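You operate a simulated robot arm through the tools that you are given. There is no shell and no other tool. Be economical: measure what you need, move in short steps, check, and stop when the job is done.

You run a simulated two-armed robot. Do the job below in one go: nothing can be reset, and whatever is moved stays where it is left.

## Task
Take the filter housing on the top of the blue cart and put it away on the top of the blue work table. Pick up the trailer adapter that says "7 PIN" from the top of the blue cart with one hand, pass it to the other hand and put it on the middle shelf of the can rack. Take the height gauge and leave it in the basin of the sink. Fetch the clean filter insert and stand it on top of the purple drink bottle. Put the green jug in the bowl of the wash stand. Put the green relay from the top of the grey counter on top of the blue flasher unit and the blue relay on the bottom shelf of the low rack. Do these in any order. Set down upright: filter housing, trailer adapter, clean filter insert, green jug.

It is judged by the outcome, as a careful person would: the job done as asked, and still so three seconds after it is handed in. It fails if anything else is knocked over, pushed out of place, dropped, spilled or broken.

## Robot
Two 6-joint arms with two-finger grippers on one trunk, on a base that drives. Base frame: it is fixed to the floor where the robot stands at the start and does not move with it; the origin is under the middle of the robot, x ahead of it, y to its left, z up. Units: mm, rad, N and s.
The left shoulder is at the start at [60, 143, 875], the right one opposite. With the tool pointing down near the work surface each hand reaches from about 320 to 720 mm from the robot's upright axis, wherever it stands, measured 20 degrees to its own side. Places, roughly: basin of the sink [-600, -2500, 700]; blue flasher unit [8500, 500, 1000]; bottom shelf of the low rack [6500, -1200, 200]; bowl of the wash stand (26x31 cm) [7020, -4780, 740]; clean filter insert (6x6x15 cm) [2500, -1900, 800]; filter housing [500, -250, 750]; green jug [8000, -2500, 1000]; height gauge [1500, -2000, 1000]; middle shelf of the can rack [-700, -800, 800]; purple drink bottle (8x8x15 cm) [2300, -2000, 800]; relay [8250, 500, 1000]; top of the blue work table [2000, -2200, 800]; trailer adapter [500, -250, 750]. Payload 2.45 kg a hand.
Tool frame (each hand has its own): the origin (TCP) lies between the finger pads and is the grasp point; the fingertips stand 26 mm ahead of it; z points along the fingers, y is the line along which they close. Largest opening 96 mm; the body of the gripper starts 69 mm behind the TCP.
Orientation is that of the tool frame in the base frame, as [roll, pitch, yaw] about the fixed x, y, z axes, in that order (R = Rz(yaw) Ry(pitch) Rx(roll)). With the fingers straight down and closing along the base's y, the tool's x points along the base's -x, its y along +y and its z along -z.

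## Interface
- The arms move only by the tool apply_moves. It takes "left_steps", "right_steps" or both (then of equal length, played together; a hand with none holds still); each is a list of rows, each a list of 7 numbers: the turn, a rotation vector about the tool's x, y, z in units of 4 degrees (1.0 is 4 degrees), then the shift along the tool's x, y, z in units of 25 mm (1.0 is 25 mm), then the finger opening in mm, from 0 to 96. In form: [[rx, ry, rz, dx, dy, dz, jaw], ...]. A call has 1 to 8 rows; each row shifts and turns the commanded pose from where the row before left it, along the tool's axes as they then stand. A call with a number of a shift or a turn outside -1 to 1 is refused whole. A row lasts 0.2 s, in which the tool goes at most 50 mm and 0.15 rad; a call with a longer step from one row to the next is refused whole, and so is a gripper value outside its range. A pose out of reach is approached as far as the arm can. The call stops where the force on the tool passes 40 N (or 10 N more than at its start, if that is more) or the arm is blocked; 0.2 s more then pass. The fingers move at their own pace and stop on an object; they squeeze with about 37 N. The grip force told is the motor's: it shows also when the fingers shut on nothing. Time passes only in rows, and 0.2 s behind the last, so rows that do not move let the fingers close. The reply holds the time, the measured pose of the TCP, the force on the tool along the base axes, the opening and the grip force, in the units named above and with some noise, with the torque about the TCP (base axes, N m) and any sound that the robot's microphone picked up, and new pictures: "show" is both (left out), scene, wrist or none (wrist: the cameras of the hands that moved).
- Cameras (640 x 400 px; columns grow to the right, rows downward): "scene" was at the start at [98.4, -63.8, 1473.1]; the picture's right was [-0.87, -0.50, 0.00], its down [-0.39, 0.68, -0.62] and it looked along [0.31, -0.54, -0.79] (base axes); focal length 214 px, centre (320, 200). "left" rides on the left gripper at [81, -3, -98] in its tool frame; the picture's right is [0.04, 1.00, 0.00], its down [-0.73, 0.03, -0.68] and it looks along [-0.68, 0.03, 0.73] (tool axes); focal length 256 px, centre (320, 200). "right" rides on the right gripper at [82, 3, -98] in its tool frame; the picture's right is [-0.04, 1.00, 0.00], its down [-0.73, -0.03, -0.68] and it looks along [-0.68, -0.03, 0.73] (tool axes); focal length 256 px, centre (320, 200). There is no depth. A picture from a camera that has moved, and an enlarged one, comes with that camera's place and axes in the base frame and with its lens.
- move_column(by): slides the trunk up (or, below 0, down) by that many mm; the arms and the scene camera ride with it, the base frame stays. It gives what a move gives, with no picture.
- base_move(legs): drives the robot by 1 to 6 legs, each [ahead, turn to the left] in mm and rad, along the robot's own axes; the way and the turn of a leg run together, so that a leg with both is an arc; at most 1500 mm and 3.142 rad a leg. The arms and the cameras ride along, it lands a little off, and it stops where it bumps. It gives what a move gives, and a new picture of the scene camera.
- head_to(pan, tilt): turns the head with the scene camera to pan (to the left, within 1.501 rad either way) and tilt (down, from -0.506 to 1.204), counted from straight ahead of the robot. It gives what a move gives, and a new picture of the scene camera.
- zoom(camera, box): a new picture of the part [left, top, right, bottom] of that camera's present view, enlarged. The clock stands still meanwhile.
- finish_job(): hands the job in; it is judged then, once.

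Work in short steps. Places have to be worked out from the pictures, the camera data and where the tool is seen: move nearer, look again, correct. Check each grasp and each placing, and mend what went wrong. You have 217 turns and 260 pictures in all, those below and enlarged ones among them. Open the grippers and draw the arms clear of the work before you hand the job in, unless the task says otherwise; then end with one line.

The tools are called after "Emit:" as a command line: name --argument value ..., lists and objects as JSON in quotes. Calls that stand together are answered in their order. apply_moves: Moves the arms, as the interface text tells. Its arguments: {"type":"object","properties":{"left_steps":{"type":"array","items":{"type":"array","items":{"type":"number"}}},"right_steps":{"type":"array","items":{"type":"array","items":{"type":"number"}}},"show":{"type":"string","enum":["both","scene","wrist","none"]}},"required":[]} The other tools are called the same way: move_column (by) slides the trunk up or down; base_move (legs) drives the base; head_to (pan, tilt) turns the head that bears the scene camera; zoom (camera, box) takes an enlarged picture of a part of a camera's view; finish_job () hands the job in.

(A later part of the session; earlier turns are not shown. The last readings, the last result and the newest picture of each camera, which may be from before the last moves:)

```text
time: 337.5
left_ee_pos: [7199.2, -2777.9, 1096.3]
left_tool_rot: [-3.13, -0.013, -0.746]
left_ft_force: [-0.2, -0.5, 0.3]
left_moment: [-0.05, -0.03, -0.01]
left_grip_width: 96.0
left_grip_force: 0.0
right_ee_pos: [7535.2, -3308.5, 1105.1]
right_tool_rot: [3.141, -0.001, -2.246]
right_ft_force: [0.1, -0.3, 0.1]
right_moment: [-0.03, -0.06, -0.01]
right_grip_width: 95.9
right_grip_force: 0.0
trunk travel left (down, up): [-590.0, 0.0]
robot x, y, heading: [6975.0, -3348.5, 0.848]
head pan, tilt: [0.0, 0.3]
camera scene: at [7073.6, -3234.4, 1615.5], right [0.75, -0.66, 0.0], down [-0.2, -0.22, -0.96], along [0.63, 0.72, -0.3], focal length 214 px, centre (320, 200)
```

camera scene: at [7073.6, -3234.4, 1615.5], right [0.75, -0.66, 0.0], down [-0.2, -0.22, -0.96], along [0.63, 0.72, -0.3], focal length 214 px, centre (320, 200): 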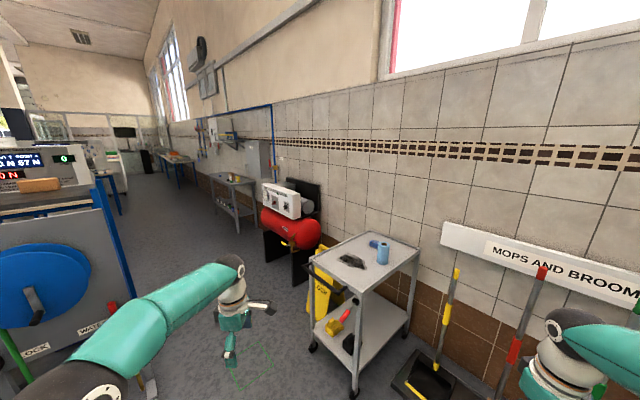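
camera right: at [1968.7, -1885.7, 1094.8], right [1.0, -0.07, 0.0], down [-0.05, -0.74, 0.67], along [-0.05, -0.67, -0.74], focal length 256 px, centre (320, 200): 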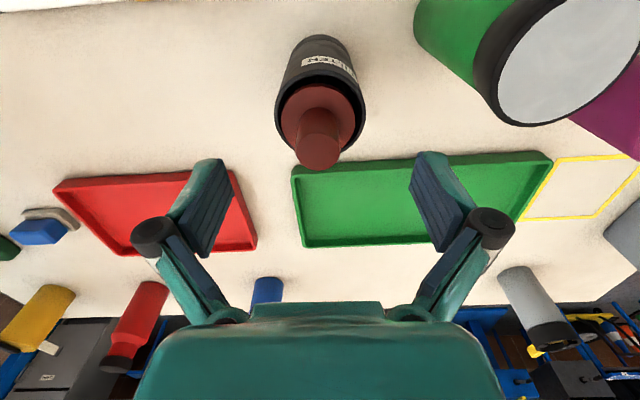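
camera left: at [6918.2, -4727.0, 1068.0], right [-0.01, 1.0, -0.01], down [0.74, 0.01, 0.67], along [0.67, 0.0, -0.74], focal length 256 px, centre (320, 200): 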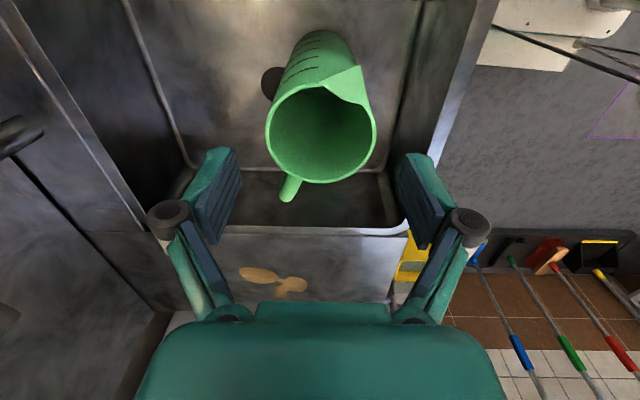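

Clear corridor north past the compressor to the grey counter. Driving there.

Emit:
base_move --legs '[[0, 0.33], [1100, 0], [0, 0.38], [1500, 0], [900, 0]]'

```text
time: 357.2
left_ee_pos: [7245.9, 646.5, 1096.2]
left_tool_rot: [-3.13, -0.012, -0.035]
left_ft_force: [-0.7, 1.1, -0.7]
left_moment: [0.01, 0.0, 0.03]
left_grip_width: 95.8
left_grip_force: 0.1
right_ee_pos: [7847.4, 464.8, 1104.2]
right_tool_rot: [3.141, -0.002, -1.533]
right_ft_force: [0.1, -0.1, 0.5]
right_moment: [-0.03, -0.05, -0.03]
right_grip_width: 95.9
right_grip_force: 0.0
trunk travel left (down, up): [-590.0, 0.0]
robot x, y, heading: [7449.9, 60.9, 1.56]
head pan, tilt: [0.0, 0.3]
camera scene: at [7452.4, 220.5, 1615.5], right [1.0, -0.01, 0.0], down [0.0, -0.3, -0.95], along [0.01, 0.95, -0.3], focal length 214 px, centre (320, 200)
```

scene: 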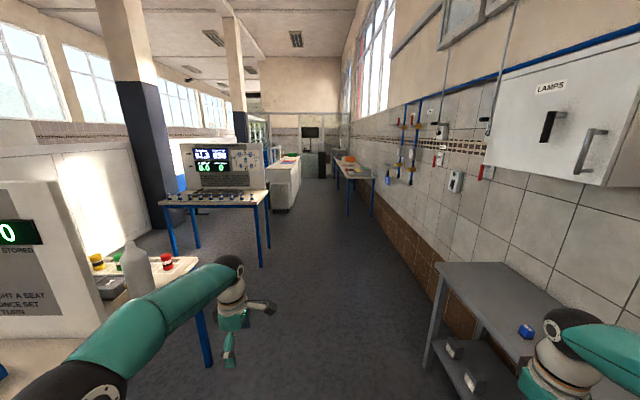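

Now at the counter's side. Looking right at the grey counter.

Emit:
head_to --pan -1.15 --tilt 0.6

```text
time: 358.6
left_ee_pos: [7246.6, 646.8, 1097.3]
left_tool_rot: [-3.131, -0.013, -0.034]
left_ft_force: [-0.2, 0.5, -0.1]
left_moment: [-0.03, 0.0, 0.0]
left_grip_width: 96.3
left_grip_force: 0.0
right_ee_pos: [7847.6, 467.2, 1105.0]
right_tool_rot: [3.14, -0.003, -1.532]
right_ft_force: [-0.7, -0.1, 0.0]
right_moment: [0.06, 0.01, 0.0]
right_grip_width: 95.8
right_grip_force: 0.0
trunk travel left (down, up): [-590.0, 0.0]
robot x, y, heading: [7451.3, 64.1, 1.56]
head pan, tilt: [-1.15, 0.6]
camera scene: at [7532.7, 162.1, 1588.0], right [0.4, -0.92, 0.0], down [-0.52, -0.23, -0.83], along [0.76, 0.33, -0.56], focal length 214 px, centre (320, 200)
```

scene: 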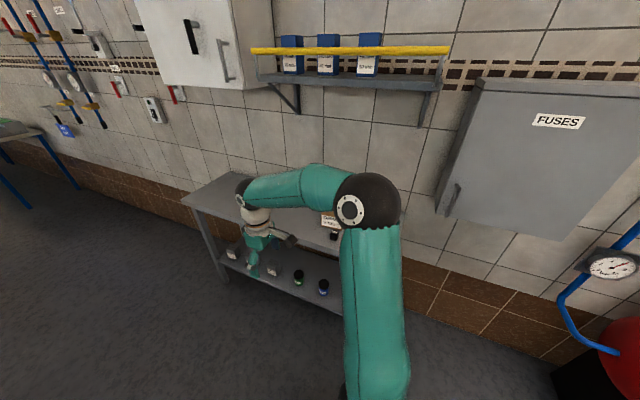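

Turning to face the counter.

Emit:
base_move --legs '[[0, -0.8], [0, -0.7]]'

Emit:
head_to --pan 0.5 --tilt 0.5

```text
time: 362.6
left_ee_pos: [7914.5, 478.1, 1097.4]
left_tool_rot: [-3.134, -0.006, -1.21]
left_ft_force: [1.4, -2.0, -0.7]
left_moment: [0.04, 0.02, -0.01]
left_grip_width: 96.0
left_grip_force: 0.1
right_ee_pos: [7978.0, -148.4, 1104.1]
right_tool_rot: [3.138, -0.003, -2.709]
right_ft_force: [0.6, -0.5, 0.4]
right_moment: [0.08, 0.01, 0.01]
right_grip_width: 96.3
right_grip_force: 0.1
trunk travel left (down, up): [-590.0, 0.0]
robot x, y, heading: [7435.1, 112.6, 0.348]
head pan, tilt: [-1.15, 0.6]
stopped in leg 2: the robot was blocked; the commanded pose is now the measured one
camera scene: at [7553.2, 67.5, 1587.7], right [-0.72, -0.7, 0.0], down [-0.39, 0.41, -0.82], along [0.57, -0.59, -0.57], focal length 214 px, centre (320, 200)
```

scene: 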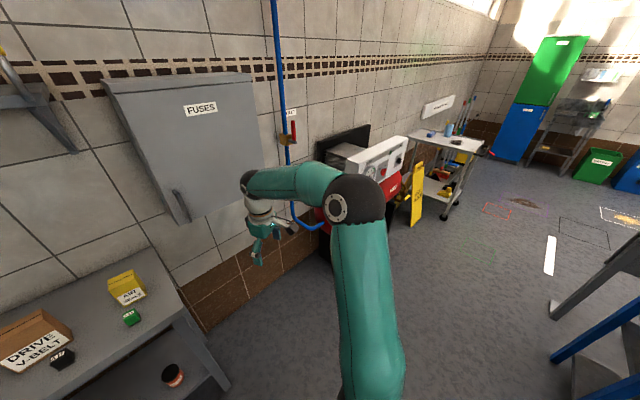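

```text
time: 364.3
left_ee_pos: [7914.2, 480.8, 1096.6]
left_tool_rot: [-3.131, -0.013, -1.21]
left_ft_force: [-0.4, -0.1, -0.2]
left_moment: [-0.01, 0.0, 0.05]
left_grip_width: 95.7
left_grip_force: 0.0
right_ee_pos: [7975.3, -145.2, 1106.1]
right_tool_rot: [3.141, -0.002, -2.71]
right_ft_force: [-0.8, -0.2, -0.1]
right_moment: [-0.02, -0.01, -0.03]
right_grip_width: 95.8
right_grip_force: 0.0
trunk travel left (down, up): [-590.0, 0.0]
robot x, y, heading: [7434.3, 109.7, 0.345]
head pan, tilt: [0.499, 0.499]
camera scene: at [7550.0, 203.3, 1597.1], right [0.75, -0.66, 0.0], down [-0.32, -0.36, -0.88], along [0.58, 0.66, -0.48], focal length 214 px, centre (320, 200)
```

scene: 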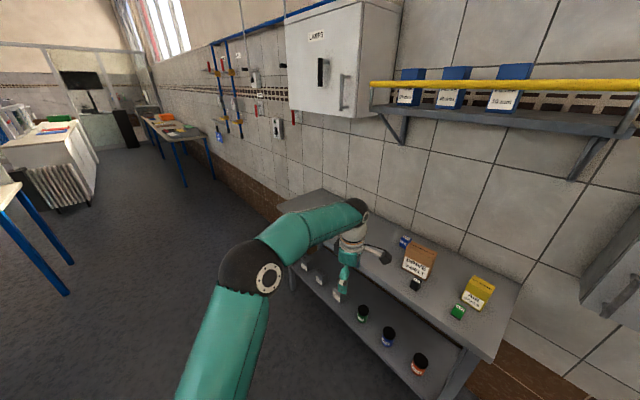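

Zooming onto the counter top.

Emit:
zoom --camera "scene" --box '[270, 180, 530, 342]'

Emit:
zoom --camera "left" --box '[0, 0, 640, 400]'

```text
2.46 times, centred on (400, 261) of scene
camera zoom: at [7550.0, 203.3, 1597.1], right [0.75, -0.66, 0.0], down [-0.32, -0.36, -0.88], along [0.58, 0.66, -0.48], focal length 528 px, centre (123, 50)
```

zoom: 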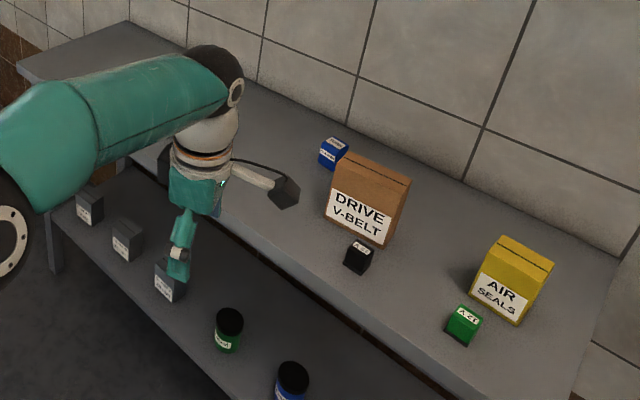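

```text
1.00 times, centred on (320, 200) of left (not enlarged: the box is as wide or as high as the picture)
camera zoom: at [7944.3, 405.8, 1197.1], right [-0.92, -0.39, -0.01], down [-0.3, 0.68, 0.67], along [-0.26, 0.62, -0.74], focal length 256 px, centre (320, 200)
```

zoom: 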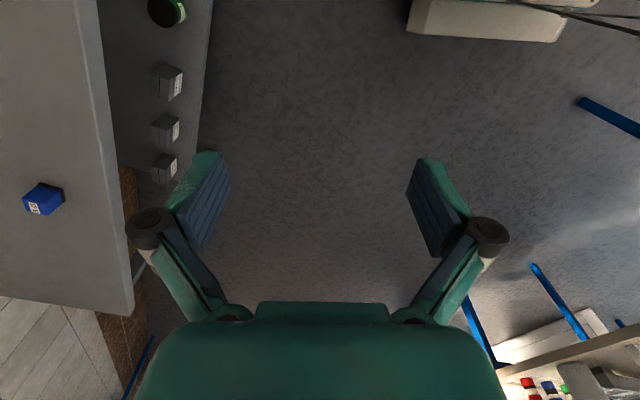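

Reading the labels of the two blue items and the green one.

Emit:
zoom --camera "scene" --box '[390, 225, 430, 250]'

Emit:
zoom --camera "left" --box '[10, 170, 90, 220]'

Emit:
zoom --camera "scene" --box '[400, 265, 500, 327]'

```text
16.00 times, centred on (410, 238) of scene
camera zoom: at [7550.0, 203.3, 1597.1], right [0.75, -0.66, 0.0], down [-0.32, -0.36, -0.88], along [0.58, 0.66, -0.48], focal length 3432 px, centre (-1120, -400)
```

zoom: 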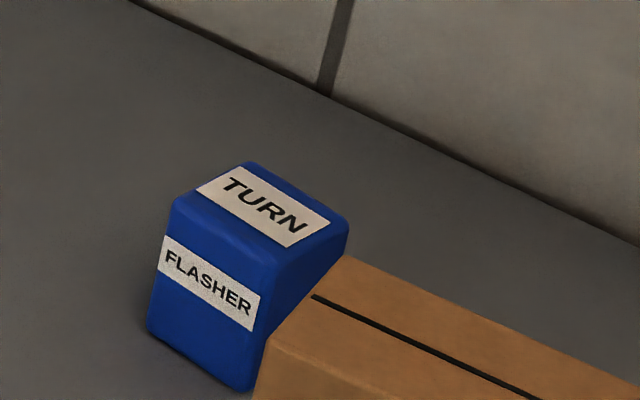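

```text
8.00 times, centred on (50, 195) of left
camera zoom: at [7944.3, 405.8, 1197.1], right [-0.92, -0.39, -0.01], down [-0.3, 0.68, 0.67], along [-0.26, 0.62, -0.74], focal length 2048 px, centre (2480, 240)
```

zoom: 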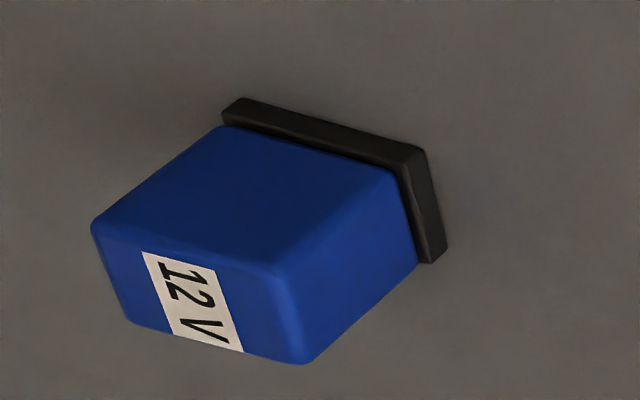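

```text
6.40 times, centred on (450, 296) of scene
camera zoom: at [7550.0, 203.3, 1597.1], right [0.75, -0.66, 0.0], down [-0.32, -0.36, -0.88], along [0.58, 0.66, -0.48], focal length 1373 px, centre (-512, -414)
```

zoom: 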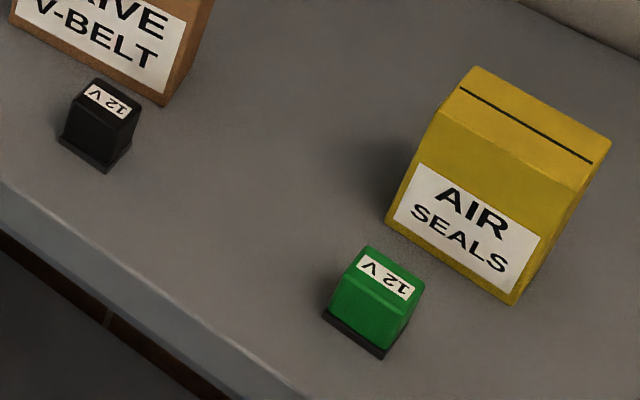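

Labels confirm: TURN FLASHER (blue, behind the V-belt box), blue relay 12 V, green relay 12 V. Repositioning to about (7600,720) facing the counter so both arms reach.

Emit:
base_move --legs '[[0, 0.5], [0, 0.46], [630, 0], [0, -0.65], [0, -0.6]]'

```text
time: 374.8
left_ee_pos: [8182.1, 932.7, 1098.6]
left_tool_rot: [-3.131, -0.008, -1.501]
left_ft_force: [0.5, 0.4, -0.1]
left_moment: [0.09, 0.01, 0.01]
left_grip_width: 96.1
left_grip_force: 0.0
right_ee_pos: [8061.0, 314.2, 1104.1]
right_tool_rot: [3.138, -0.002, -3.002]
right_ft_force: [0.1, -0.8, -1.2]
right_moment: [0.06, 0.03, 0.02]
right_grip_width: 96.1
right_grip_force: 0.0
trunk travel left (down, up): [-590.0, 0.0]
robot x, y, heading: [7612.9, 764.5, 0.042]
head pan, tilt: [0.499, 0.499]
stopped in leg 5: the robot was blocked; the commanded pose is now the measured one
camera scene: at [7750.5, 812.9, 1597.1], right [0.52, -0.86, 0.0], down [-0.41, -0.24, -0.88], along [0.75, 0.45, -0.48], focal length 214 px, centre (320, 200)
```

scene: 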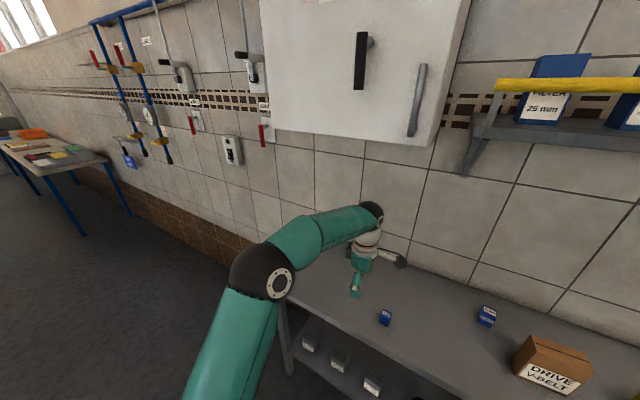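

Counter top is ≈862; blue relay (8262,856), flasher (8446,555), green relay (8237,240). Driving 195 mm forward.

Emit:
base_move --legs '[[195, -0.04]]'

Emit:
zoom --camera "left" --box '[0, 0, 640, 400]'

Emit:
zoom --camera "right" --box '[0, 0, 640, 400]'

```text
time: 376.3
left_ee_pos: [8383.4, 917.1, 1098.0]
left_tool_rot: [-3.131, -0.014, -1.543]
left_ft_force: [0.1, -0.3, 0.2]
left_moment: [0.01, 0.02, -0.03]
left_grip_width: 95.9
left_grip_force: 0.3
right_ee_pos: [8237.6, 304.2, 1107.4]
right_tool_rot: [3.139, -0.003, -3.044]
right_ft_force: [-0.6, 0.1, -0.9]
right_moment: [0.01, 0.05, -0.02]
right_grip_width: 96.2
right_grip_force: 0.1
trunk travel left (down, up): [-590.0, 0.0]
robot x, y, heading: [7807.7, 772.8, -0.003]
head pan, tilt: [0.499, 0.499]
camera scene: at [7948.1, 816.8, 1597.0], right [0.48, -0.88, 0.0], down [-0.42, -0.23, -0.88], along [0.77, 0.42, -0.48], focal length 214 px, centre (320, 200)
```

scene: 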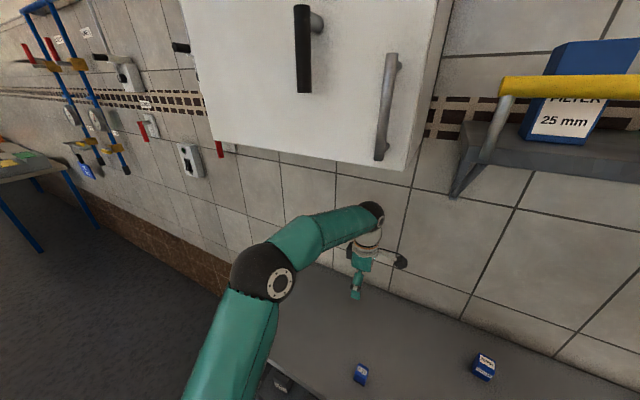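

```text
1.00 times, centred on (320, 200) of left (not enlarged: the box is as wide or as high as the picture)
camera zoom: at [8389.0, 835.8, 1198.4], right [-1.0, -0.07, -0.01], down [-0.06, 0.74, 0.67], along [-0.04, 0.67, -0.74], focal length 256 px, centre (320, 200)
```

zoom: 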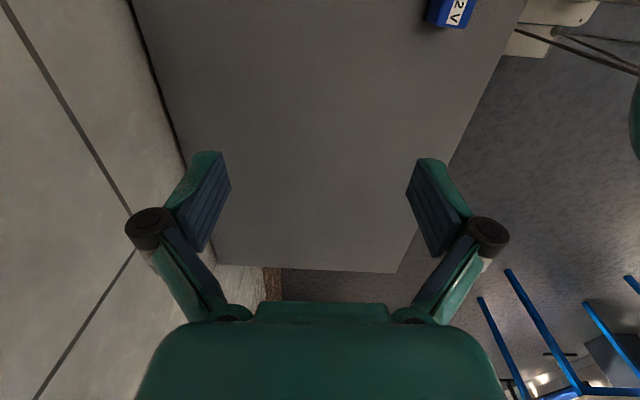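

```text
1.00 times, centred on (320, 200) of right (not enlarged: the box is as wide or as high as the picture)
camera zoom: at [8156.6, 300.1, 1205.4], right [-0.06, 1.0, 0.0], down [0.73, 0.04, 0.68], along [0.68, 0.04, -0.74], focal length 256 px, centre (320, 200)
```

zoom: 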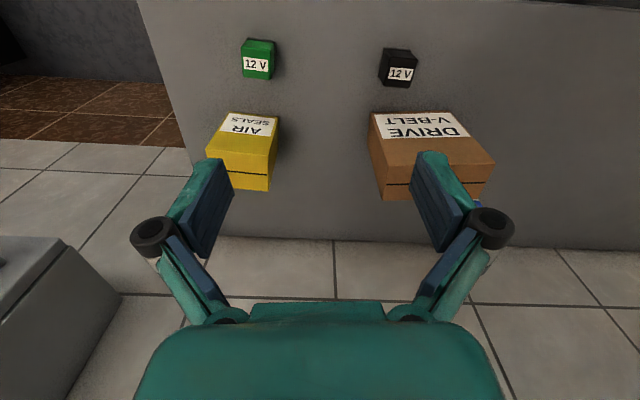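

Green relay centre ≈(8231,237). Moving the right hand above it, jaw 70.

Emit:
apply_moves --right_steps '[[0, 0, 0.5, 0.2, -0.9, 0.9, 70], [0, 0, 0.5, 0.2, -0.9, 0.9, 70], [0, 0, 0.4, 0.1, -0.84, 0.9, 70], [0, 0, 0, 0, 0, 1, 70], [0, 0, 0, 0, 0, 1, 70], [0, 0, 0, 0, 0, 1, 70]]' --show "wrist"

```text
time: 377.7
left_ee_pos: [8384.1, 917.1, 1100.1]
left_tool_rot: [-3.132, -0.011, -1.543]
left_ft_force: [-0.2, -0.3, 0.1]
left_moment: [0.0, 0.0, 0.03]
left_grip_width: 96.2
left_grip_force: 0.0
right_ee_pos: [8228.2, 236.3, 964.3]
right_tool_rot: [3.141, -0.001, -3.14]
right_ft_force: [0.4, 0.2, 0.3]
right_moment: [0.01, -0.01, 0.02]
right_grip_width: 70.0
right_grip_force: 0.1
trunk travel left (down, up): [-590.0, 0.0]
robot x, y, heading: [7804.7, 775.4, 0.002]
head pan, tilt: [0.499, 0.499]
camera right: at [8147.8, 240.8, 1063.4], right [0.04, 1.0, 0.0], down [0.73, -0.03, 0.68], along [0.68, -0.03, -0.74], focal length 256 px, centre (320, 200)
```

right: 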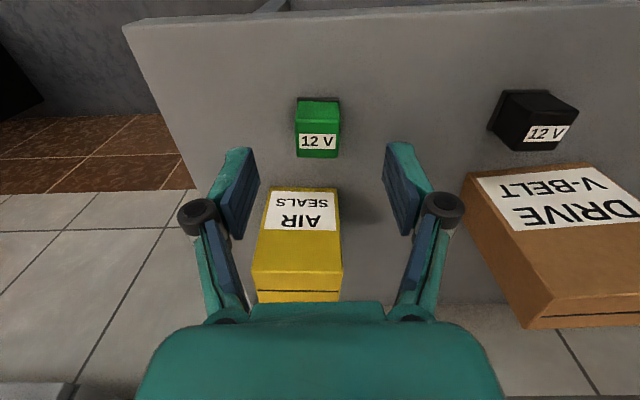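

Refined centre ≈(8246,235). Descending to z≈893 and gripping.

Emit:
apply_moves --right_steps '[[0, 0, 0, -0.7, -0.05, 0.5, 70], [0, 0, 0, 0, 0, 1, 70], [0, 0, 0, 0, 0, 1, 70], [0, 0, 0, 0, 0, 0.3, 70], [0, 0, 0, 0, 0, 0, 40], [0, 0, 0, 0, 0, 0, 10], [0, 0, 0, 0, 0, 0, 10]]' --show "wrist"

```text
time: 379.3
left_ee_pos: [8385.1, 917.7, 1099.3]
left_tool_rot: [-3.13, -0.012, -1.543]
left_ft_force: [-0.3, -0.2, 0.0]
left_moment: [-0.02, 0.01, 0.02]
left_grip_width: 96.1
left_grip_force: 0.1
right_ee_pos: [8246.1, 235.0, 893.6]
right_tool_rot: [3.141, -0.001, 3.141]
right_ft_force: [0.1, 0.2, 0.0]
right_moment: [-0.04, -0.05, 0.0]
right_grip_width: 30.9
right_grip_force: 37.3
trunk travel left (down, up): [-590.0, 0.0]
robot x, y, heading: [7808.0, 773.8, -0.004]
head pan, tilt: [0.499, 0.499]
camera right: at [8164.8, 239.1, 992.0], right [0.04, 1.0, 0.0], down [0.73, -0.03, 0.68], along [0.68, -0.03, -0.73], focal length 256 px, centre (320, 200)
```

right: 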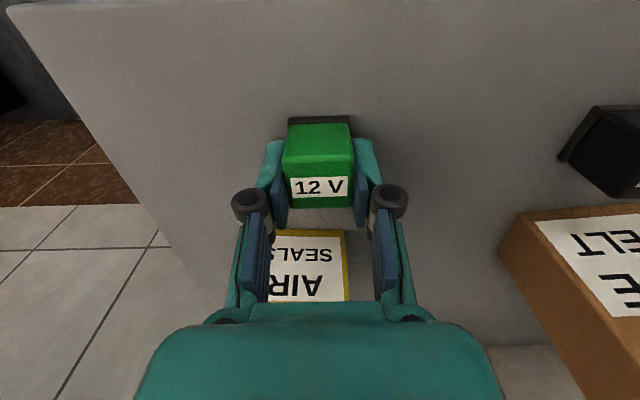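

Green relay held. Lifting and moving toward the flasher at about (8435,558), top ≈917.

Emit:
apply_moves --right_steps '[[0, 0, 0, 0, 0, -1, 10], [0, 0, 0, 0, 0, -1, 10], [0, 0, 0, 0, 0, -1, 10], [0, 0, 0, 0, 0, -1, 10], [0, 0, 0, 0, 0, -1, 10], [0, 0, 0, 0, 0.5, -1, 10], [0, 0, 0, 0, 1, 0, 10], [0, 0, 0, 0, 1, 0, 10]]' --show "none"

Emit:
apply_moves --right_steps '[[0, 0, 0, -0.8, 1, 0, 10], [0, 0, 0, -0.8, 1, 0, 10], [0, 0, 0, -0.8, 1, 0, 10], [0, 0, 0, -0.8, 1, 0, 10], [0, 0, 0, -0.8, 1, 0, 10], [0, 0, 0, -0.8, 1, 0, 10], [0, 0, 0, -0.8, 1, 0, 10]]' --show "wrist"

```text
time: 381.1
left_ee_pos: [8383.2, 917.0, 1098.4]
left_tool_rot: [-3.13, -0.012, -1.543]
left_ft_force: [0.0, 0.2, -0.7]
left_moment: [-0.01, -0.01, -0.01]
left_grip_width: 96.0
left_grip_force: 0.1
right_ee_pos: [8246.8, 300.9, 1043.1]
right_tool_rot: [3.141, -0.001, 3.141]
right_ft_force: [-0.4, 0.1, -0.5]
right_moment: [0.0, -0.02, 0.01]
right_grip_width: 30.9
right_grip_force: 37.2
trunk travel left (down, up): [-590.0, 0.0]
robot x, y, heading: [7806.0, 773.8, -0.0]
head pan, tilt: [0.499, 0.499]
```

```text
time: 382.7
left_ee_pos: [8384.3, 917.0, 1098.2]
left_tool_rot: [-3.131, -0.012, -1.545]
left_ft_force: [0.5, 0.3, -0.6]
left_moment: [0.0, -0.03, 0.02]
left_grip_width: 96.1
left_grip_force: 0.2
right_ee_pos: [8386.9, 474.5, 1045.0]
right_tool_rot: [-3.142, -0.003, -3.141]
right_ft_force: [-0.3, -0.5, -0.3]
right_moment: [0.0, 0.02, 0.01]
right_grip_width: 30.6
right_grip_force: 37.0
trunk travel left (down, up): [-590.0, 0.0]
robot x, y, heading: [7806.3, 774.7, 0.002]
head pan, tilt: [0.499, 0.499]
camera right: at [8305.8, 478.5, 1143.4], right [0.04, 1.0, 0.0], down [0.74, -0.03, 0.68], along [0.68, -0.03, -0.74], focal length 256 px, centre (320, 200)
```

right: 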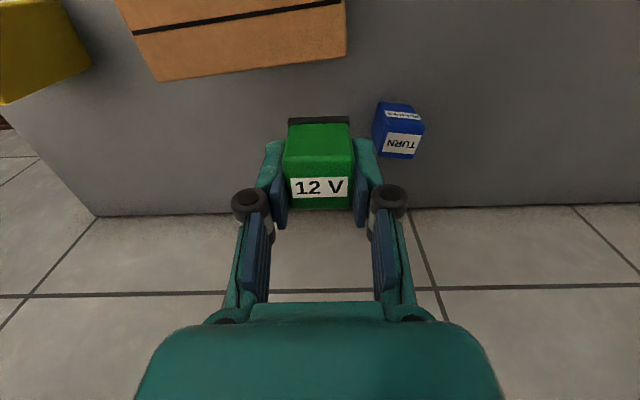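

Flasher top centre ≈(8442,556). Moving over it and lowering to ~15 mm above.

Emit:
apply_moves --right_steps '[[0, 0, 0, -0.55, 0.815, 0, 10], [0, 0, 0, -0.55, 0.815, 0, 10], [0, 0, 0, -0.55, 0.815, 0, 10], [0, 0, 0, -0.55, 0.815, 0, 10], [0, 0, 0, 0, 0, 1, 10], [0, 0, 0, 0, 0, 1, 10], [0, 0, 0, 0, 0, 1, 10], [0, 0, 0, 0, 0, 0, 10]]' --show "wrist"

Emit:
head_to --pan -0.3 --tilt 0.75

```text
time: 384.5
left_ee_pos: [8384.4, 917.4, 1100.0]
left_tool_rot: [-3.13, -0.013, -1.544]
left_ft_force: [-0.1, -0.2, -1.0]
left_moment: [0.01, 0.02, -0.01]
left_grip_width: 95.9
left_grip_force: 0.0
right_ee_pos: [8439.3, 555.7, 969.9]
right_tool_rot: [3.141, -0.002, 3.141]
right_ft_force: [0.8, -0.3, -0.5]
right_moment: [-0.01, -0.02, 0.0]
right_grip_width: 30.8
right_grip_force: 37.5
trunk travel left (down, up): [-590.0, 0.0]
robot x, y, heading: [7807.6, 773.9, -0.003]
head pan, tilt: [0.499, 0.499]
camera right: at [8358.2, 559.5, 1068.9], right [0.04, 1.0, 0.0], down [0.73, -0.03, 0.68], along [0.68, -0.03, -0.74], focal length 256 px, centre (320, 200)
```

right: 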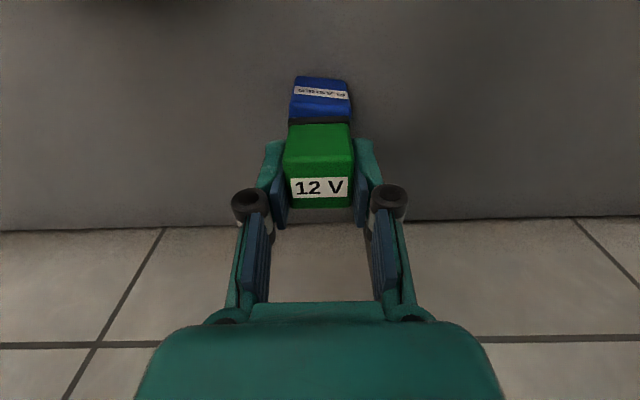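

```text
time: 385.7
left_ee_pos: [8384.0, 917.4, 1099.2]
left_tool_rot: [-3.13, -0.012, -1.542]
left_ft_force: [0.3, -0.1, -0.6]
left_moment: [0.03, 0.01, 0.02]
left_grip_width: 96.1
left_grip_force: 0.0
right_ee_pos: [8440.3, 556.5, 971.2]
right_tool_rot: [-3.141, -0.001, -3.141]
right_ft_force: [0.7, -0.3, 0.1]
right_moment: [-0.01, 0.01, 0.01]
right_grip_width: 30.7
right_grip_force: 36.2
trunk travel left (down, up): [-590.0, 0.0]
robot x, y, heading: [7805.1, 767.9, 0.002]
head pan, tilt: [-0.3, 0.75]
camera scene: at [7947.0, 749.5, 1575.1], right [-0.29, -0.96, 0.0], down [-0.65, 0.2, -0.73], along [0.7, -0.22, -0.68], focal length 214 px, centre (320, 200)
```

scene: 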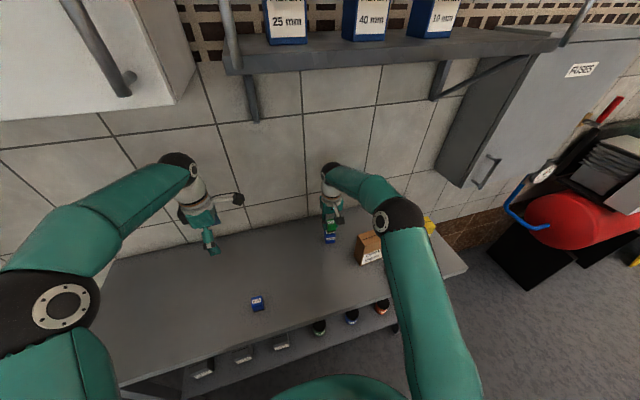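

Aligned in x and y. Lowering onto the flasher.

Emit:
apply_moves --right_steps '[[0, 0, 0, 0, 0, 0.6, 10], [0, 0, 0, 0, 0, 0.12, 10], [0, 0, 0, 0, 0, 0.12, 10], [0, 0, 0, 0, 0, 0, 10]]' --show "none"

Emit:
zoom --camera "scene" --box '[290, 190, 390, 252]'

```text
time: 386.7
left_ee_pos: [8384.6, 917.0, 1098.0]
left_tool_rot: [-3.13, -0.012, -1.544]
left_ft_force: [0.9, -0.2, -0.7]
left_moment: [-0.01, -0.03, -0.01]
left_grip_width: 95.9
left_grip_force: 0.2
right_ee_pos: [8440.5, 556.3, 948.6]
right_tool_rot: [3.14, -0.003, 3.142]
right_ft_force: [-0.5, 0.4, 1.0]
right_moment: [0.01, 0.0, -0.01]
right_grip_width: 30.8
right_grip_force: 36.8
trunk travel left (down, up): [-590.0, 0.0]
robot x, y, heading: [7808.1, 774.1, 0.002]
head pan, tilt: [-0.3, 0.75]
```

```text
6.40 times, centred on (340, 221) of scene
camera zoom: at [7946.8, 749.5, 1575.1], right [-0.3, -0.96, 0.0], down [-0.65, 0.2, -0.73], along [0.7, -0.22, -0.68], focal length 1373 px, centre (192, 66)
```

zoom: 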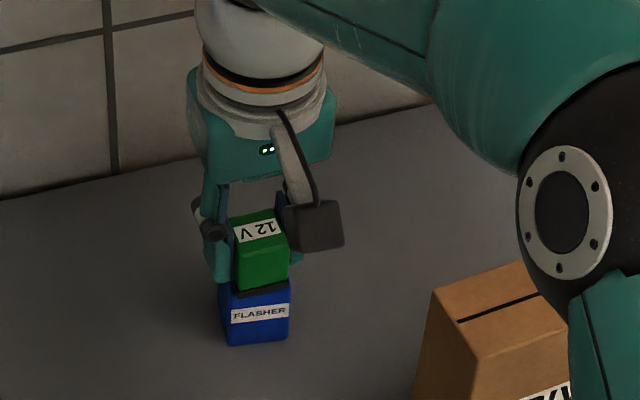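

Nearly in contact, well centred. Continuing in 2 mm steps.

Emit:
apply_moves --right_steps '[[0, 0, 0, 0, 0.1, 0.08, 10], [0, 0, 0, 0, 0, 0.08, 10], [0, 0, 0, 0, 0, 0.08, 10], [0, 0, 0, 0, 0, 0, 10]]' --show "none"

```text
time: 387.7
left_ee_pos: [8380.8, 919.3, 1100.6]
left_tool_rot: [-3.128, -0.011, -1.543]
left_ft_force: [-0.4, -1.1, 0.1]
left_moment: [0.0, 0.0, -0.03]
left_grip_width: 96.0
left_grip_force: 0.0
right_ee_pos: [8440.8, 558.5, 948.0]
right_tool_rot: [3.141, 0.007, 3.141]
right_ft_force: [1.8, -3.5, 31.5]
right_moment: [-0.16, 0.17, 0.06]
right_grip_width: 30.9
right_grip_force: 36.7
trunk travel left (down, up): [-590.0, 0.0]
robot x, y, heading: [7805.1, 772.2, 0.001]
head pan, tilt: [-0.3, 0.75]
```

Firm contact (31 N). Relieving, opening gently and rising.

Emit:
apply_moves --right_steps '[[0, 0, 0, 0, 0, -0.2, 10], [0, 0, 0, 0, 0, 0, 34], [0, 0, 0, 0, 0, 0, 44], [0, 0, 0, 0, 0, 0, 56], [0, 0, 0, 0, 0, -0.4, 60], [0, 0, 0, 0, 0, -1, 60], [0, 0, 0, 0, 0, -1, 60], [0, 0, 0, 0, 0, -1, 60]]' --show "wrist"

Emit:
zoom --camera "scene" --box '[290, 190, 390, 252]'

```text
time: 389.5
left_ee_pos: [8383.5, 917.8, 1100.0]
left_tool_rot: [-3.128, -0.012, -1.543]
left_ft_force: [-0.6, -0.5, 0.4]
left_moment: [-0.01, 0.0, 0.0]
left_grip_width: 96.1
left_grip_force: 0.0
right_ee_pos: [8441.8, 559.5, 1033.7]
right_tool_rot: [-3.142, -0.002, -3.141]
right_ft_force: [0.0, 1.1, 0.7]
right_moment: [-0.01, -0.02, -0.01]
right_grip_width: 59.9
right_grip_force: 0.2
trunk travel left (down, up): [-590.0, 0.0]
robot x, y, heading: [7803.7, 772.7, -0.003]
head pan, tilt: [-0.3, 0.75]
camera right: at [8360.1, 562.6, 1133.0], right [0.04, 1.0, 0.0], down [0.73, -0.03, 0.68], along [0.68, -0.03, -0.74], focal length 256 px, centre (320, 200)
```

right: 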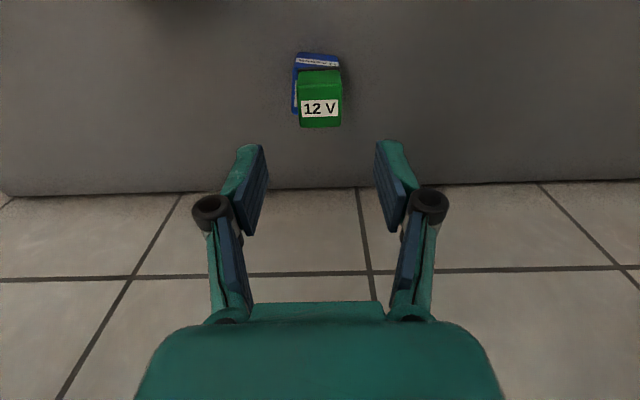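

```text
6.40 times, centred on (340, 221) of scene
camera zoom: at [7946.5, 749.6, 1575.1], right [-0.3, -0.96, 0.0], down [-0.65, 0.2, -0.73], along [0.7, -0.22, -0.68], focal length 1373 px, centre (192, 66)
```

zoom: 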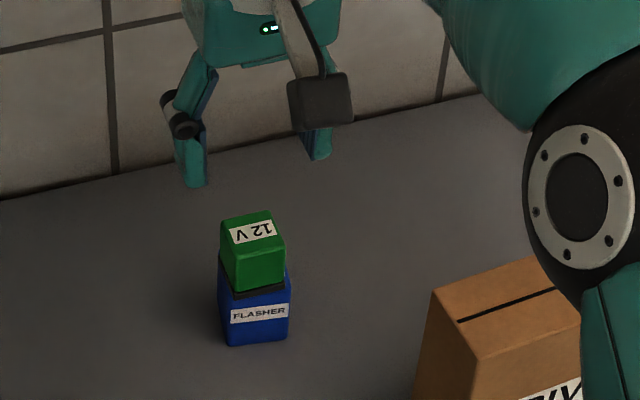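

Green relay is set on the flasher. Retracting the right hand, then turning ~0.3 left so the right arm can take the blue relay.

Emit:
apply_moves --right_steps '[[0, 0, 0, 0, 0, -1, 80], [0, 0, 0, 1, 0, 0, 80], [0, 0, 0, 1, 0, 0, 80], [0, 0, 0, 1, 0, 0, 80], [0, 0, 0, 1, 0, 0, 80], [0, 0, 0, 1, 0, 0, 80], [0, 0, 0, 1, 0, 0, 80], [0, 0, 0, 1, 0, 0, 80]]' --left_steps '[[0, 0, 1, 0, 1, 0, 80], [0, 0, 1, 0, 1, 0, 80], [0, 0, 1, 0, 1, 0, 80], [0, 0, 1, 0, 1, 0, 80], [0, 0, 1, 0, 0, 0, 80], [0, 0, 1, 0, 0, 0, 80], [0, 0, 1, 0, 0, 0, 80], [0, 0, 1, 0, 0, 0, 80]]' --show "none"

Emit:
base_move --legs '[[0, 0.3]]'

Emit:
zoom --camera "right" --box '[0, 0, 640, 400]'

```text
time: 391.3
left_ee_pos: [8284.0, 925.3, 1097.7]
left_tool_rot: [-3.124, -0.003, -2.099]
left_ft_force: [-0.3, -0.1, 0.3]
left_moment: [0.01, -0.04, 0.01]
left_grip_width: 79.9
left_grip_force: 0.0
right_ee_pos: [8264.1, 559.3, 1058.4]
right_tool_rot: [3.141, 0.001, -3.14]
right_ft_force: [0.9, 0.3, 0.5]
right_moment: [0.02, -0.02, 0.01]
right_grip_width: 80.0
right_grip_force: 0.1
trunk travel left (down, up): [-590.0, 0.0]
robot x, y, heading: [7806.9, 772.7, 0.002]
head pan, tilt: [-0.3, 0.75]
```

```text
time: 392.8
left_ee_pos: [8213.6, 1061.2, 1098.1]
left_tool_rot: [-3.126, -0.002, -1.795]
left_ft_force: [-0.1, 0.3, 0.2]
left_moment: [-0.01, 0.0, 0.03]
left_grip_width: 79.9
left_grip_force: 0.0
right_ee_pos: [8304.7, 706.2, 1057.9]
right_tool_rot: [3.141, -0.001, -2.836]
right_ft_force: [-0.5, -0.6, -0.9]
right_moment: [-0.01, 0.0, 0.02]
right_grip_width: 80.0
right_grip_force: 0.0
trunk travel left (down, up): [-590.0, 0.0]
robot x, y, heading: [7808.6, 756.3, 0.301]
head pan, tilt: [-0.3, 0.75]
camera scene: at [7947.9, 778.7, 1575.2], right [0.0, -1.0, 0.0], down [-0.68, 0.0, -0.73], along [0.73, 0.0, -0.68], focal length 214 px, centre (320, 200)
```

scene: 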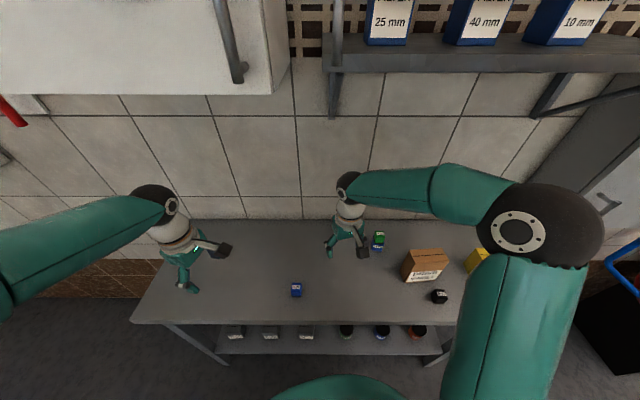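

```text
1.00 times, centred on (320, 200) of right (not enlarged: the box is as wide or as high as the picture)
camera zoom: at [8226.6, 685.7, 1156.7], right [-0.26, 0.96, 0.0], down [0.71, 0.19, 0.68], along [0.65, 0.18, -0.73], focal length 256 px, centre (320, 200)
```

zoom: 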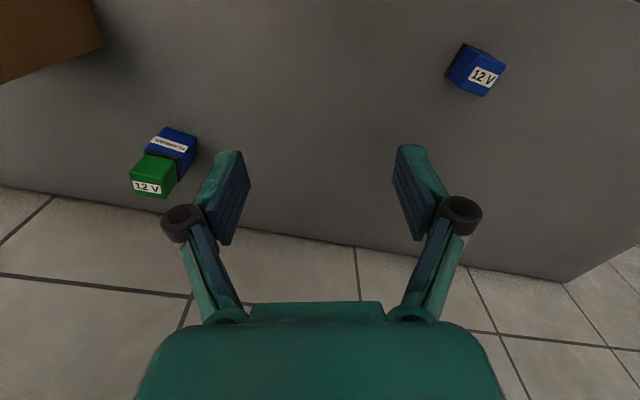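

Blue relay at (8262,858), roughly aligned with the world axes. Rotating the right hand to match, lowering, and moving over it.

Emit:
apply_moves --right_steps '[[0, 0, 0.87, 0, 0, 0.7, 80], [0, 0, 0.87, 0, 0, 0.7, 80], [0, 0, 0.87, 0, 0, 0.7, 80], [0, 0, 0.87, 0, 0, 0.7, 80], [0, 0, 0.87, 0, 0, 0.7, 80]]' --show "none"

Emit:
apply_moves --right_steps '[[0, 0, 0, 0.24, 0.86, 0, 70], [0, 0, 0, 0.24, 0.86, 0, 70], [0, 0, 0, 0.24, 0.86, 0, 70], [0, 0, 0, 0.24, 0.86, 0, 70], [0, 0, 0, 0.24, 0.86, 0, 70], [0, 0, 0, 0.24, 0.86, 0, 70], [0, 0, 0, 0.24, 0.86, 0, 70]]' --show "wrist"

```text
time: 393.9
left_ee_pos: [8213.8, 1061.8, 1098.8]
left_tool_rot: [-3.126, -0.003, -1.794]
left_ft_force: [1.1, 0.5, -0.2]
left_moment: [0.01, 0.02, -0.01]
left_grip_width: 79.8
left_grip_force: 0.0
right_ee_pos: [8305.3, 707.8, 970.4]
right_tool_rot: [3.14, -0.002, -3.141]
right_ft_force: [0.3, -1.3, 0.8]
right_moment: [0.0, 0.01, -0.02]
right_grip_width: 79.8
right_grip_force: 0.1
trunk travel left (down, up): [-590.0, 0.0]
robot x, y, heading: [7806.3, 759.8, 0.306]
head pan, tilt: [-0.3, 0.75]
```

```text
time: 395.6
left_ee_pos: [8214.2, 1061.0, 1098.7]
left_tool_rot: [-3.126, -0.005, -1.796]
left_ft_force: [1.0, -0.3, 0.3]
left_moment: [-0.01, 0.0, 0.0]
left_grip_width: 80.0
left_grip_force: 0.0
right_ee_pos: [8263.0, 858.4, 972.2]
right_tool_rot: [3.142, -0.003, -3.14]
right_ft_force: [-0.4, 0.0, 0.7]
right_moment: [0.02, 0.02, 0.01]
right_grip_width: 70.1
right_grip_force: 0.0
trunk travel left (down, up): [-590.0, 0.0]
robot x, y, heading: [7806.7, 760.4, 0.304]
head pan, tilt: [-0.3, 0.75]
camera right: at [8181.3, 861.4, 1070.1], right [0.04, 1.0, 0.0], down [0.73, -0.03, 0.68], along [0.68, -0.03, -0.73], focal length 256 px, centre (320, 200)
```

right: 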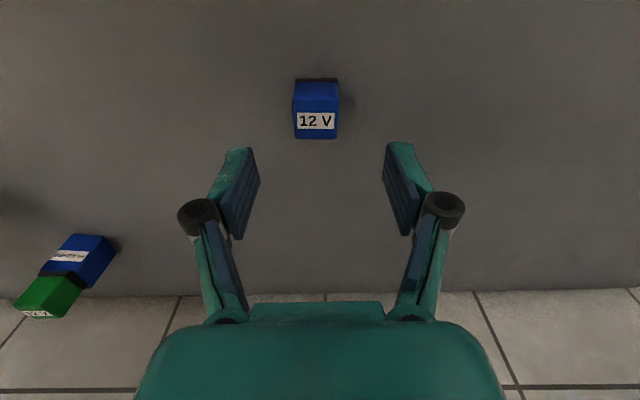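

Centred at about (8266,855). Descending and gripping.

Emit:
apply_moves --right_steps '[[0, 0, 0, -0.1, -0.12, 0.86, 70], [0, 0, 0, 0, 0, 1, 70], [0, 0, 0, 0, 0, 1, 70], [0, 0, 0, 0, 0, 0.3, 70], [0, 0, 0, 0, 0, 0, 40], [0, 0, 0, 0, 0, 0, 10], [0, 0, 0, 0, 0, 0, 10], [0, 0, 0, 0, 0, -0.4, 10]]' --show "wrist"

```text
time: 397.4
left_ee_pos: [8214.3, 1060.2, 1098.5]
left_tool_rot: [-3.126, -0.003, -1.795]
left_ft_force: [-0.6, -0.6, 0.6]
left_moment: [-0.05, 0.04, -0.03]
left_grip_width: 80.0
left_grip_force: 0.1
right_ee_pos: [8265.7, 854.5, 902.5]
right_tool_rot: [3.14, -0.002, -3.138]
right_ft_force: [-0.1, -0.4, -0.4]
right_moment: [0.02, -0.02, 0.0]
right_grip_width: 30.7
right_grip_force: 37.0
trunk travel left (down, up): [-590.0, 0.0]
robot x, y, heading: [7808.3, 760.2, 0.302]
head pan, tilt: [-0.3, 0.75]
camera right: at [8184.2, 857.3, 1000.7], right [0.04, 1.0, 0.0], down [0.73, -0.03, 0.68], along [0.68, -0.02, -0.73], focal length 256 px, centre (320, 200)
```

right: 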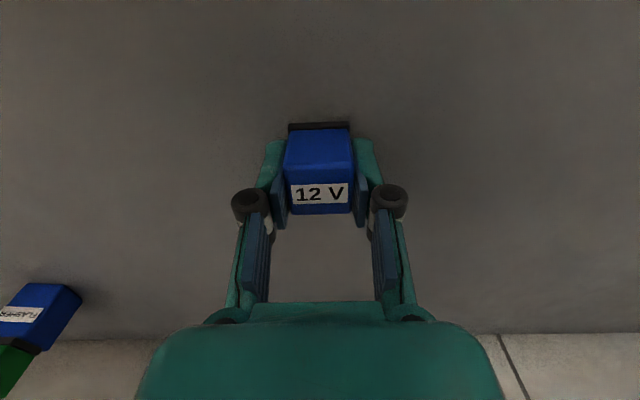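

Blue relay held. Lifting, backing out and driving toward the rack.

Emit:
apply_moves --right_steps '[[0, 0, -0.7, 0, 0, -1, 10], [0, 0, -0.7, 0, 0, -1, 10], [0, 0, -0.7, 0, 0, -1, 10], [0, 0, -0.7, 0, 0, -1, 10], [0, 0, -0.7, 0, 0, -1, 10], [0, 0, -0.7, 0, 0, -1, 10]]' --left_steps '[[0, 0, 1, 0.5, 0, 0, 80], [0, 0, 1, 0.5, 0, 0, 80], [0, 0, 1, 0.5, 0, 0, 80], [0, 0, 1, 0.5, 0, 0, 80], [0, 0, 1, 0.5, 0, 0, 80], [0, 0, 1, 0.5, 0, 0, 80]]' --show "none"

Emit:
base_move --legs '[[-350, 0], [0, -0.95], [0, -0.9], [1500, 0], [250, 0]]'

```text
time: 398.8
left_ee_pos: [8183.9, 991.7, 1099.9]
left_tool_rot: [-3.125, 0.004, -2.214]
left_ft_force: [0.5, 0.3, 0.1]
left_moment: [0.03, 0.03, 0.0]
left_grip_width: 80.2
left_grip_force: 0.0
right_ee_pos: [8264.8, 853.0, 1053.2]
right_tool_rot: [-3.141, 0.0, -2.843]
right_ft_force: [-0.1, -0.2, -1.0]
right_moment: [0.0, -0.01, 0.0]
right_grip_width: 30.5
right_grip_force: 37.2
trunk travel left (down, up): [-590.0, 0.0]
robot x, y, heading: [7808.2, 761.1, 0.303]
head pan, tilt: [-0.3, 0.75]
```

```text
time: 405.9
left_ee_pos: [7655.7, 244.3, 1100.7]
left_tool_rot: [-3.129, 0.006, 2.373]
left_ft_force: [-0.5, -0.4, -0.5]
left_moment: [0.06, -0.11, 0.01]
left_grip_width: 80.1
left_grip_force: 0.0
right_ee_pos: [7508.5, 180.7, 1051.7]
right_tool_rot: [3.136, -0.001, 1.74]
right_ft_force: [-1.1, -0.5, -0.5]
right_moment: [0.05, -0.13, -0.03]
right_grip_width: 30.8
right_grip_force: 36.6
trunk travel left (down, up): [-590.0, 0.0]
robot x, y, heading: [7544.1, 666.4, -1.425]
head pan, tilt: [-0.3, 0.75]
stopped in leg 3: the robot was blocked; the commanded pose is now the measured one
camera scene: at [7534.5, 522.6, 1574.8], right [-0.99, 0.16, 0.0], down [0.11, 0.68, -0.73], along [-0.11, -0.72, -0.68], focal length 214 px, centre (320, 200)
```

scene: 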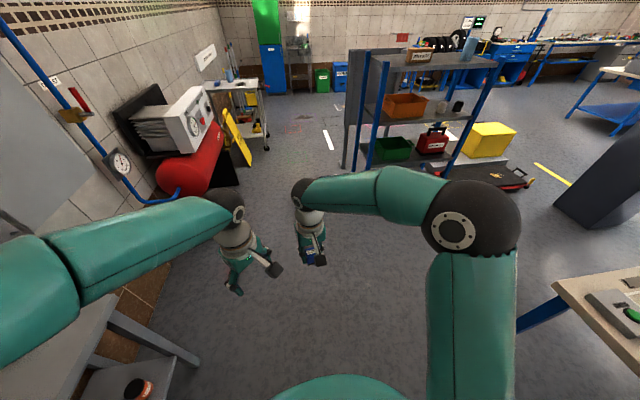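

The rack is open to the north side. Zooming in on it.

Emit:
zoom --camera "scene" --box '[330, 30, 510, 200]'

```text
2.35 times, centred on (420, 115) of scene
camera zoom: at [7534.5, 522.6, 1574.8], right [-0.99, 0.16, 0.0], down [0.11, 0.68, -0.73], along [-0.11, -0.72, -0.68], focal length 505 px, centre (85, 400)
```

zoom: 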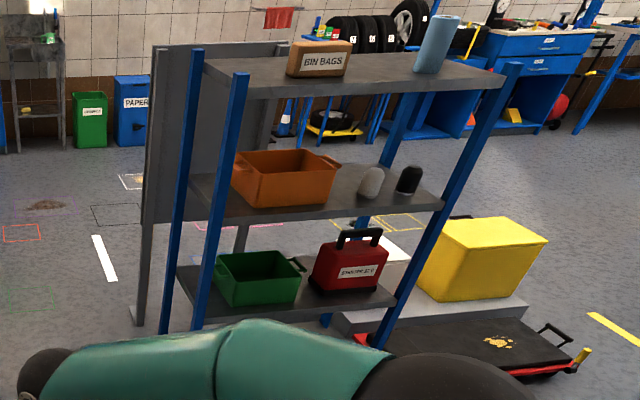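

Rack is about x 6025–6868, front y≈-1000, lowest visible shelf z≈480, so the bottom shelf (z≈200) lies below it. Driving round to stand in front of it.

Emit:
base_move --legs '[[0, -0.15], [1130, 0], [0, -0.8], [0, -0.7], [850, 0]]'

```text
time: 416.7
left_ee_pos: [7096.6, -550.4, 1100.9]
left_tool_rot: [-3.128, 0.006, 0.754]
left_ft_force: [-0.6, 0.4, 0.1]
left_moment: [-0.14, -0.02, 0.03]
left_grip_width: 80.0
left_grip_force: 0.0
right_ee_pos: [7041.9, -400.7, 1052.0]
right_tool_rot: [3.136, -0.002, 0.122]
right_ft_force: [-0.1, 1.0, -0.7]
right_moment: [-0.1, -0.07, 0.01]
right_grip_width: 30.6
right_grip_force: 37.4
trunk travel left (down, up): [-590.0, 0.0]
robot x, y, heading: [7529.3, -521.0, -3.083]
head pan, tilt: [-0.3, 0.75]
stopped in leg 4: the robot was blocked; the commanded pose is now the measured one
camera scene: at [7387.6, -498.7, 1574.9], right [0.24, 0.97, 0.0], down [0.66, -0.17, -0.73], along [-0.71, 0.17, -0.68], focal length 214 px, centre (320, 200)
```

scene: 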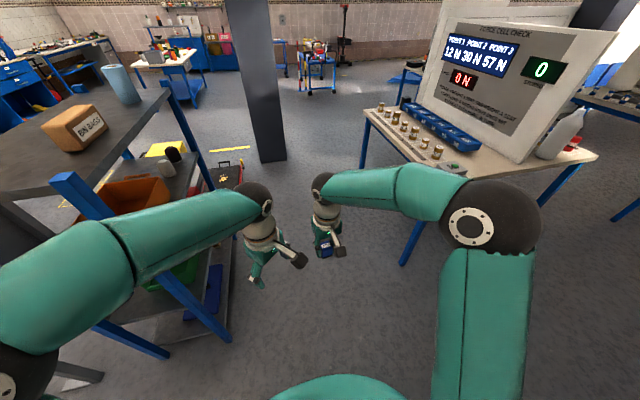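

Heading slightly north of the rack front to keep the left elbow clear, then turning to face it.

Emit:
base_move --legs '[[0, -0.27], [900, 0], [0, 0.9], [0, 0.85]]'

Emit:
head_to --pan 0 --tilt 0.9

```text
time: 427.3
left_ee_pos: [6618.4, -776.4, 1102.2]
left_tool_rot: [-3.118, 0.002, 2.156]
left_ft_force: [0.6, -0.8, -0.2]
left_moment: [0.04, 0.11, -0.03]
left_grip_width: 80.1
left_grip_force: 0.1
right_ee_pos: [6460.0, -805.6, 1053.9]
right_tool_rot: [-3.139, -0.001, 1.524]
right_ft_force: [2.3, -0.6, -0.1]
right_moment: [-0.01, 0.11, -0.01]
right_grip_width: 30.9
right_grip_force: 36.2
trunk travel left (down, up): [-590.0, 0.0]
robot x, y, heading: [6583.3, -336.8, -1.644]
head pan, tilt: [-0.3, 0.75]
stopped in leg 4: the robot was blocked; the commanded pose is now the measured one
camera scene: at [6555.1, -470.2, 1575.1], right [-0.93, 0.37, 0.0], down [0.25, 0.64, -0.73], along [-0.27, -0.68, -0.68], focal length 214 px, centre (320, 200)
```

scene: 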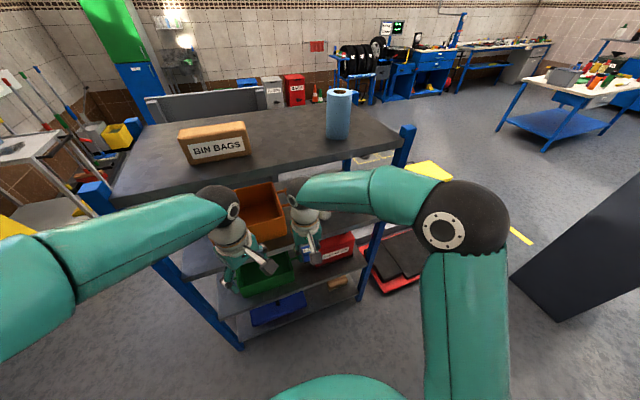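

```text
time: 428.1
left_ee_pos: [6613.5, -774.8, 1102.2]
left_tool_rot: [-3.124, 0.005, 2.155]
left_ft_force: [-0.3, -0.4, 0.3]
left_moment: [-0.01, 0.02, -0.03]
left_grip_width: 79.8
left_grip_force: 0.0
right_ee_pos: [6455.4, -804.3, 1054.4]
right_tool_rot: [3.141, 0.0, 1.523]
right_ft_force: [0.5, -0.2, -0.4]
right_moment: [-0.01, 0.02, -0.01]
right_grip_width: 30.7
right_grip_force: 37.1
trunk travel left (down, up): [-590.0, 0.0]
robot x, y, heading: [6585.7, -328.3, -1.643]
head pan, tilt: [0.0, 0.901]
camera scene: at [6574.4, -466.6, 1563.3], right [-1.0, 0.07, 0.0], down [0.06, 0.78, -0.62], along [-0.05, -0.62, -0.78], focal length 214 px, centre (320, 200)
```

scene: 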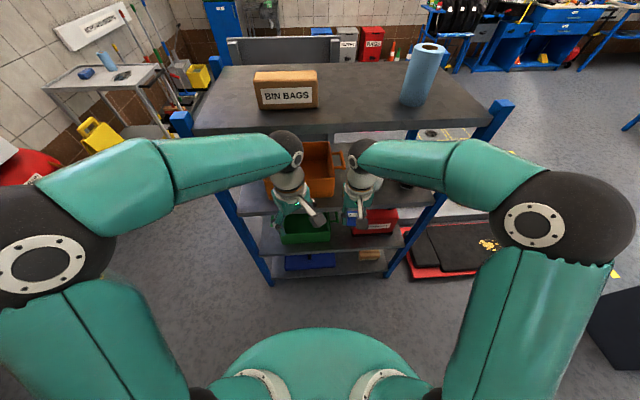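

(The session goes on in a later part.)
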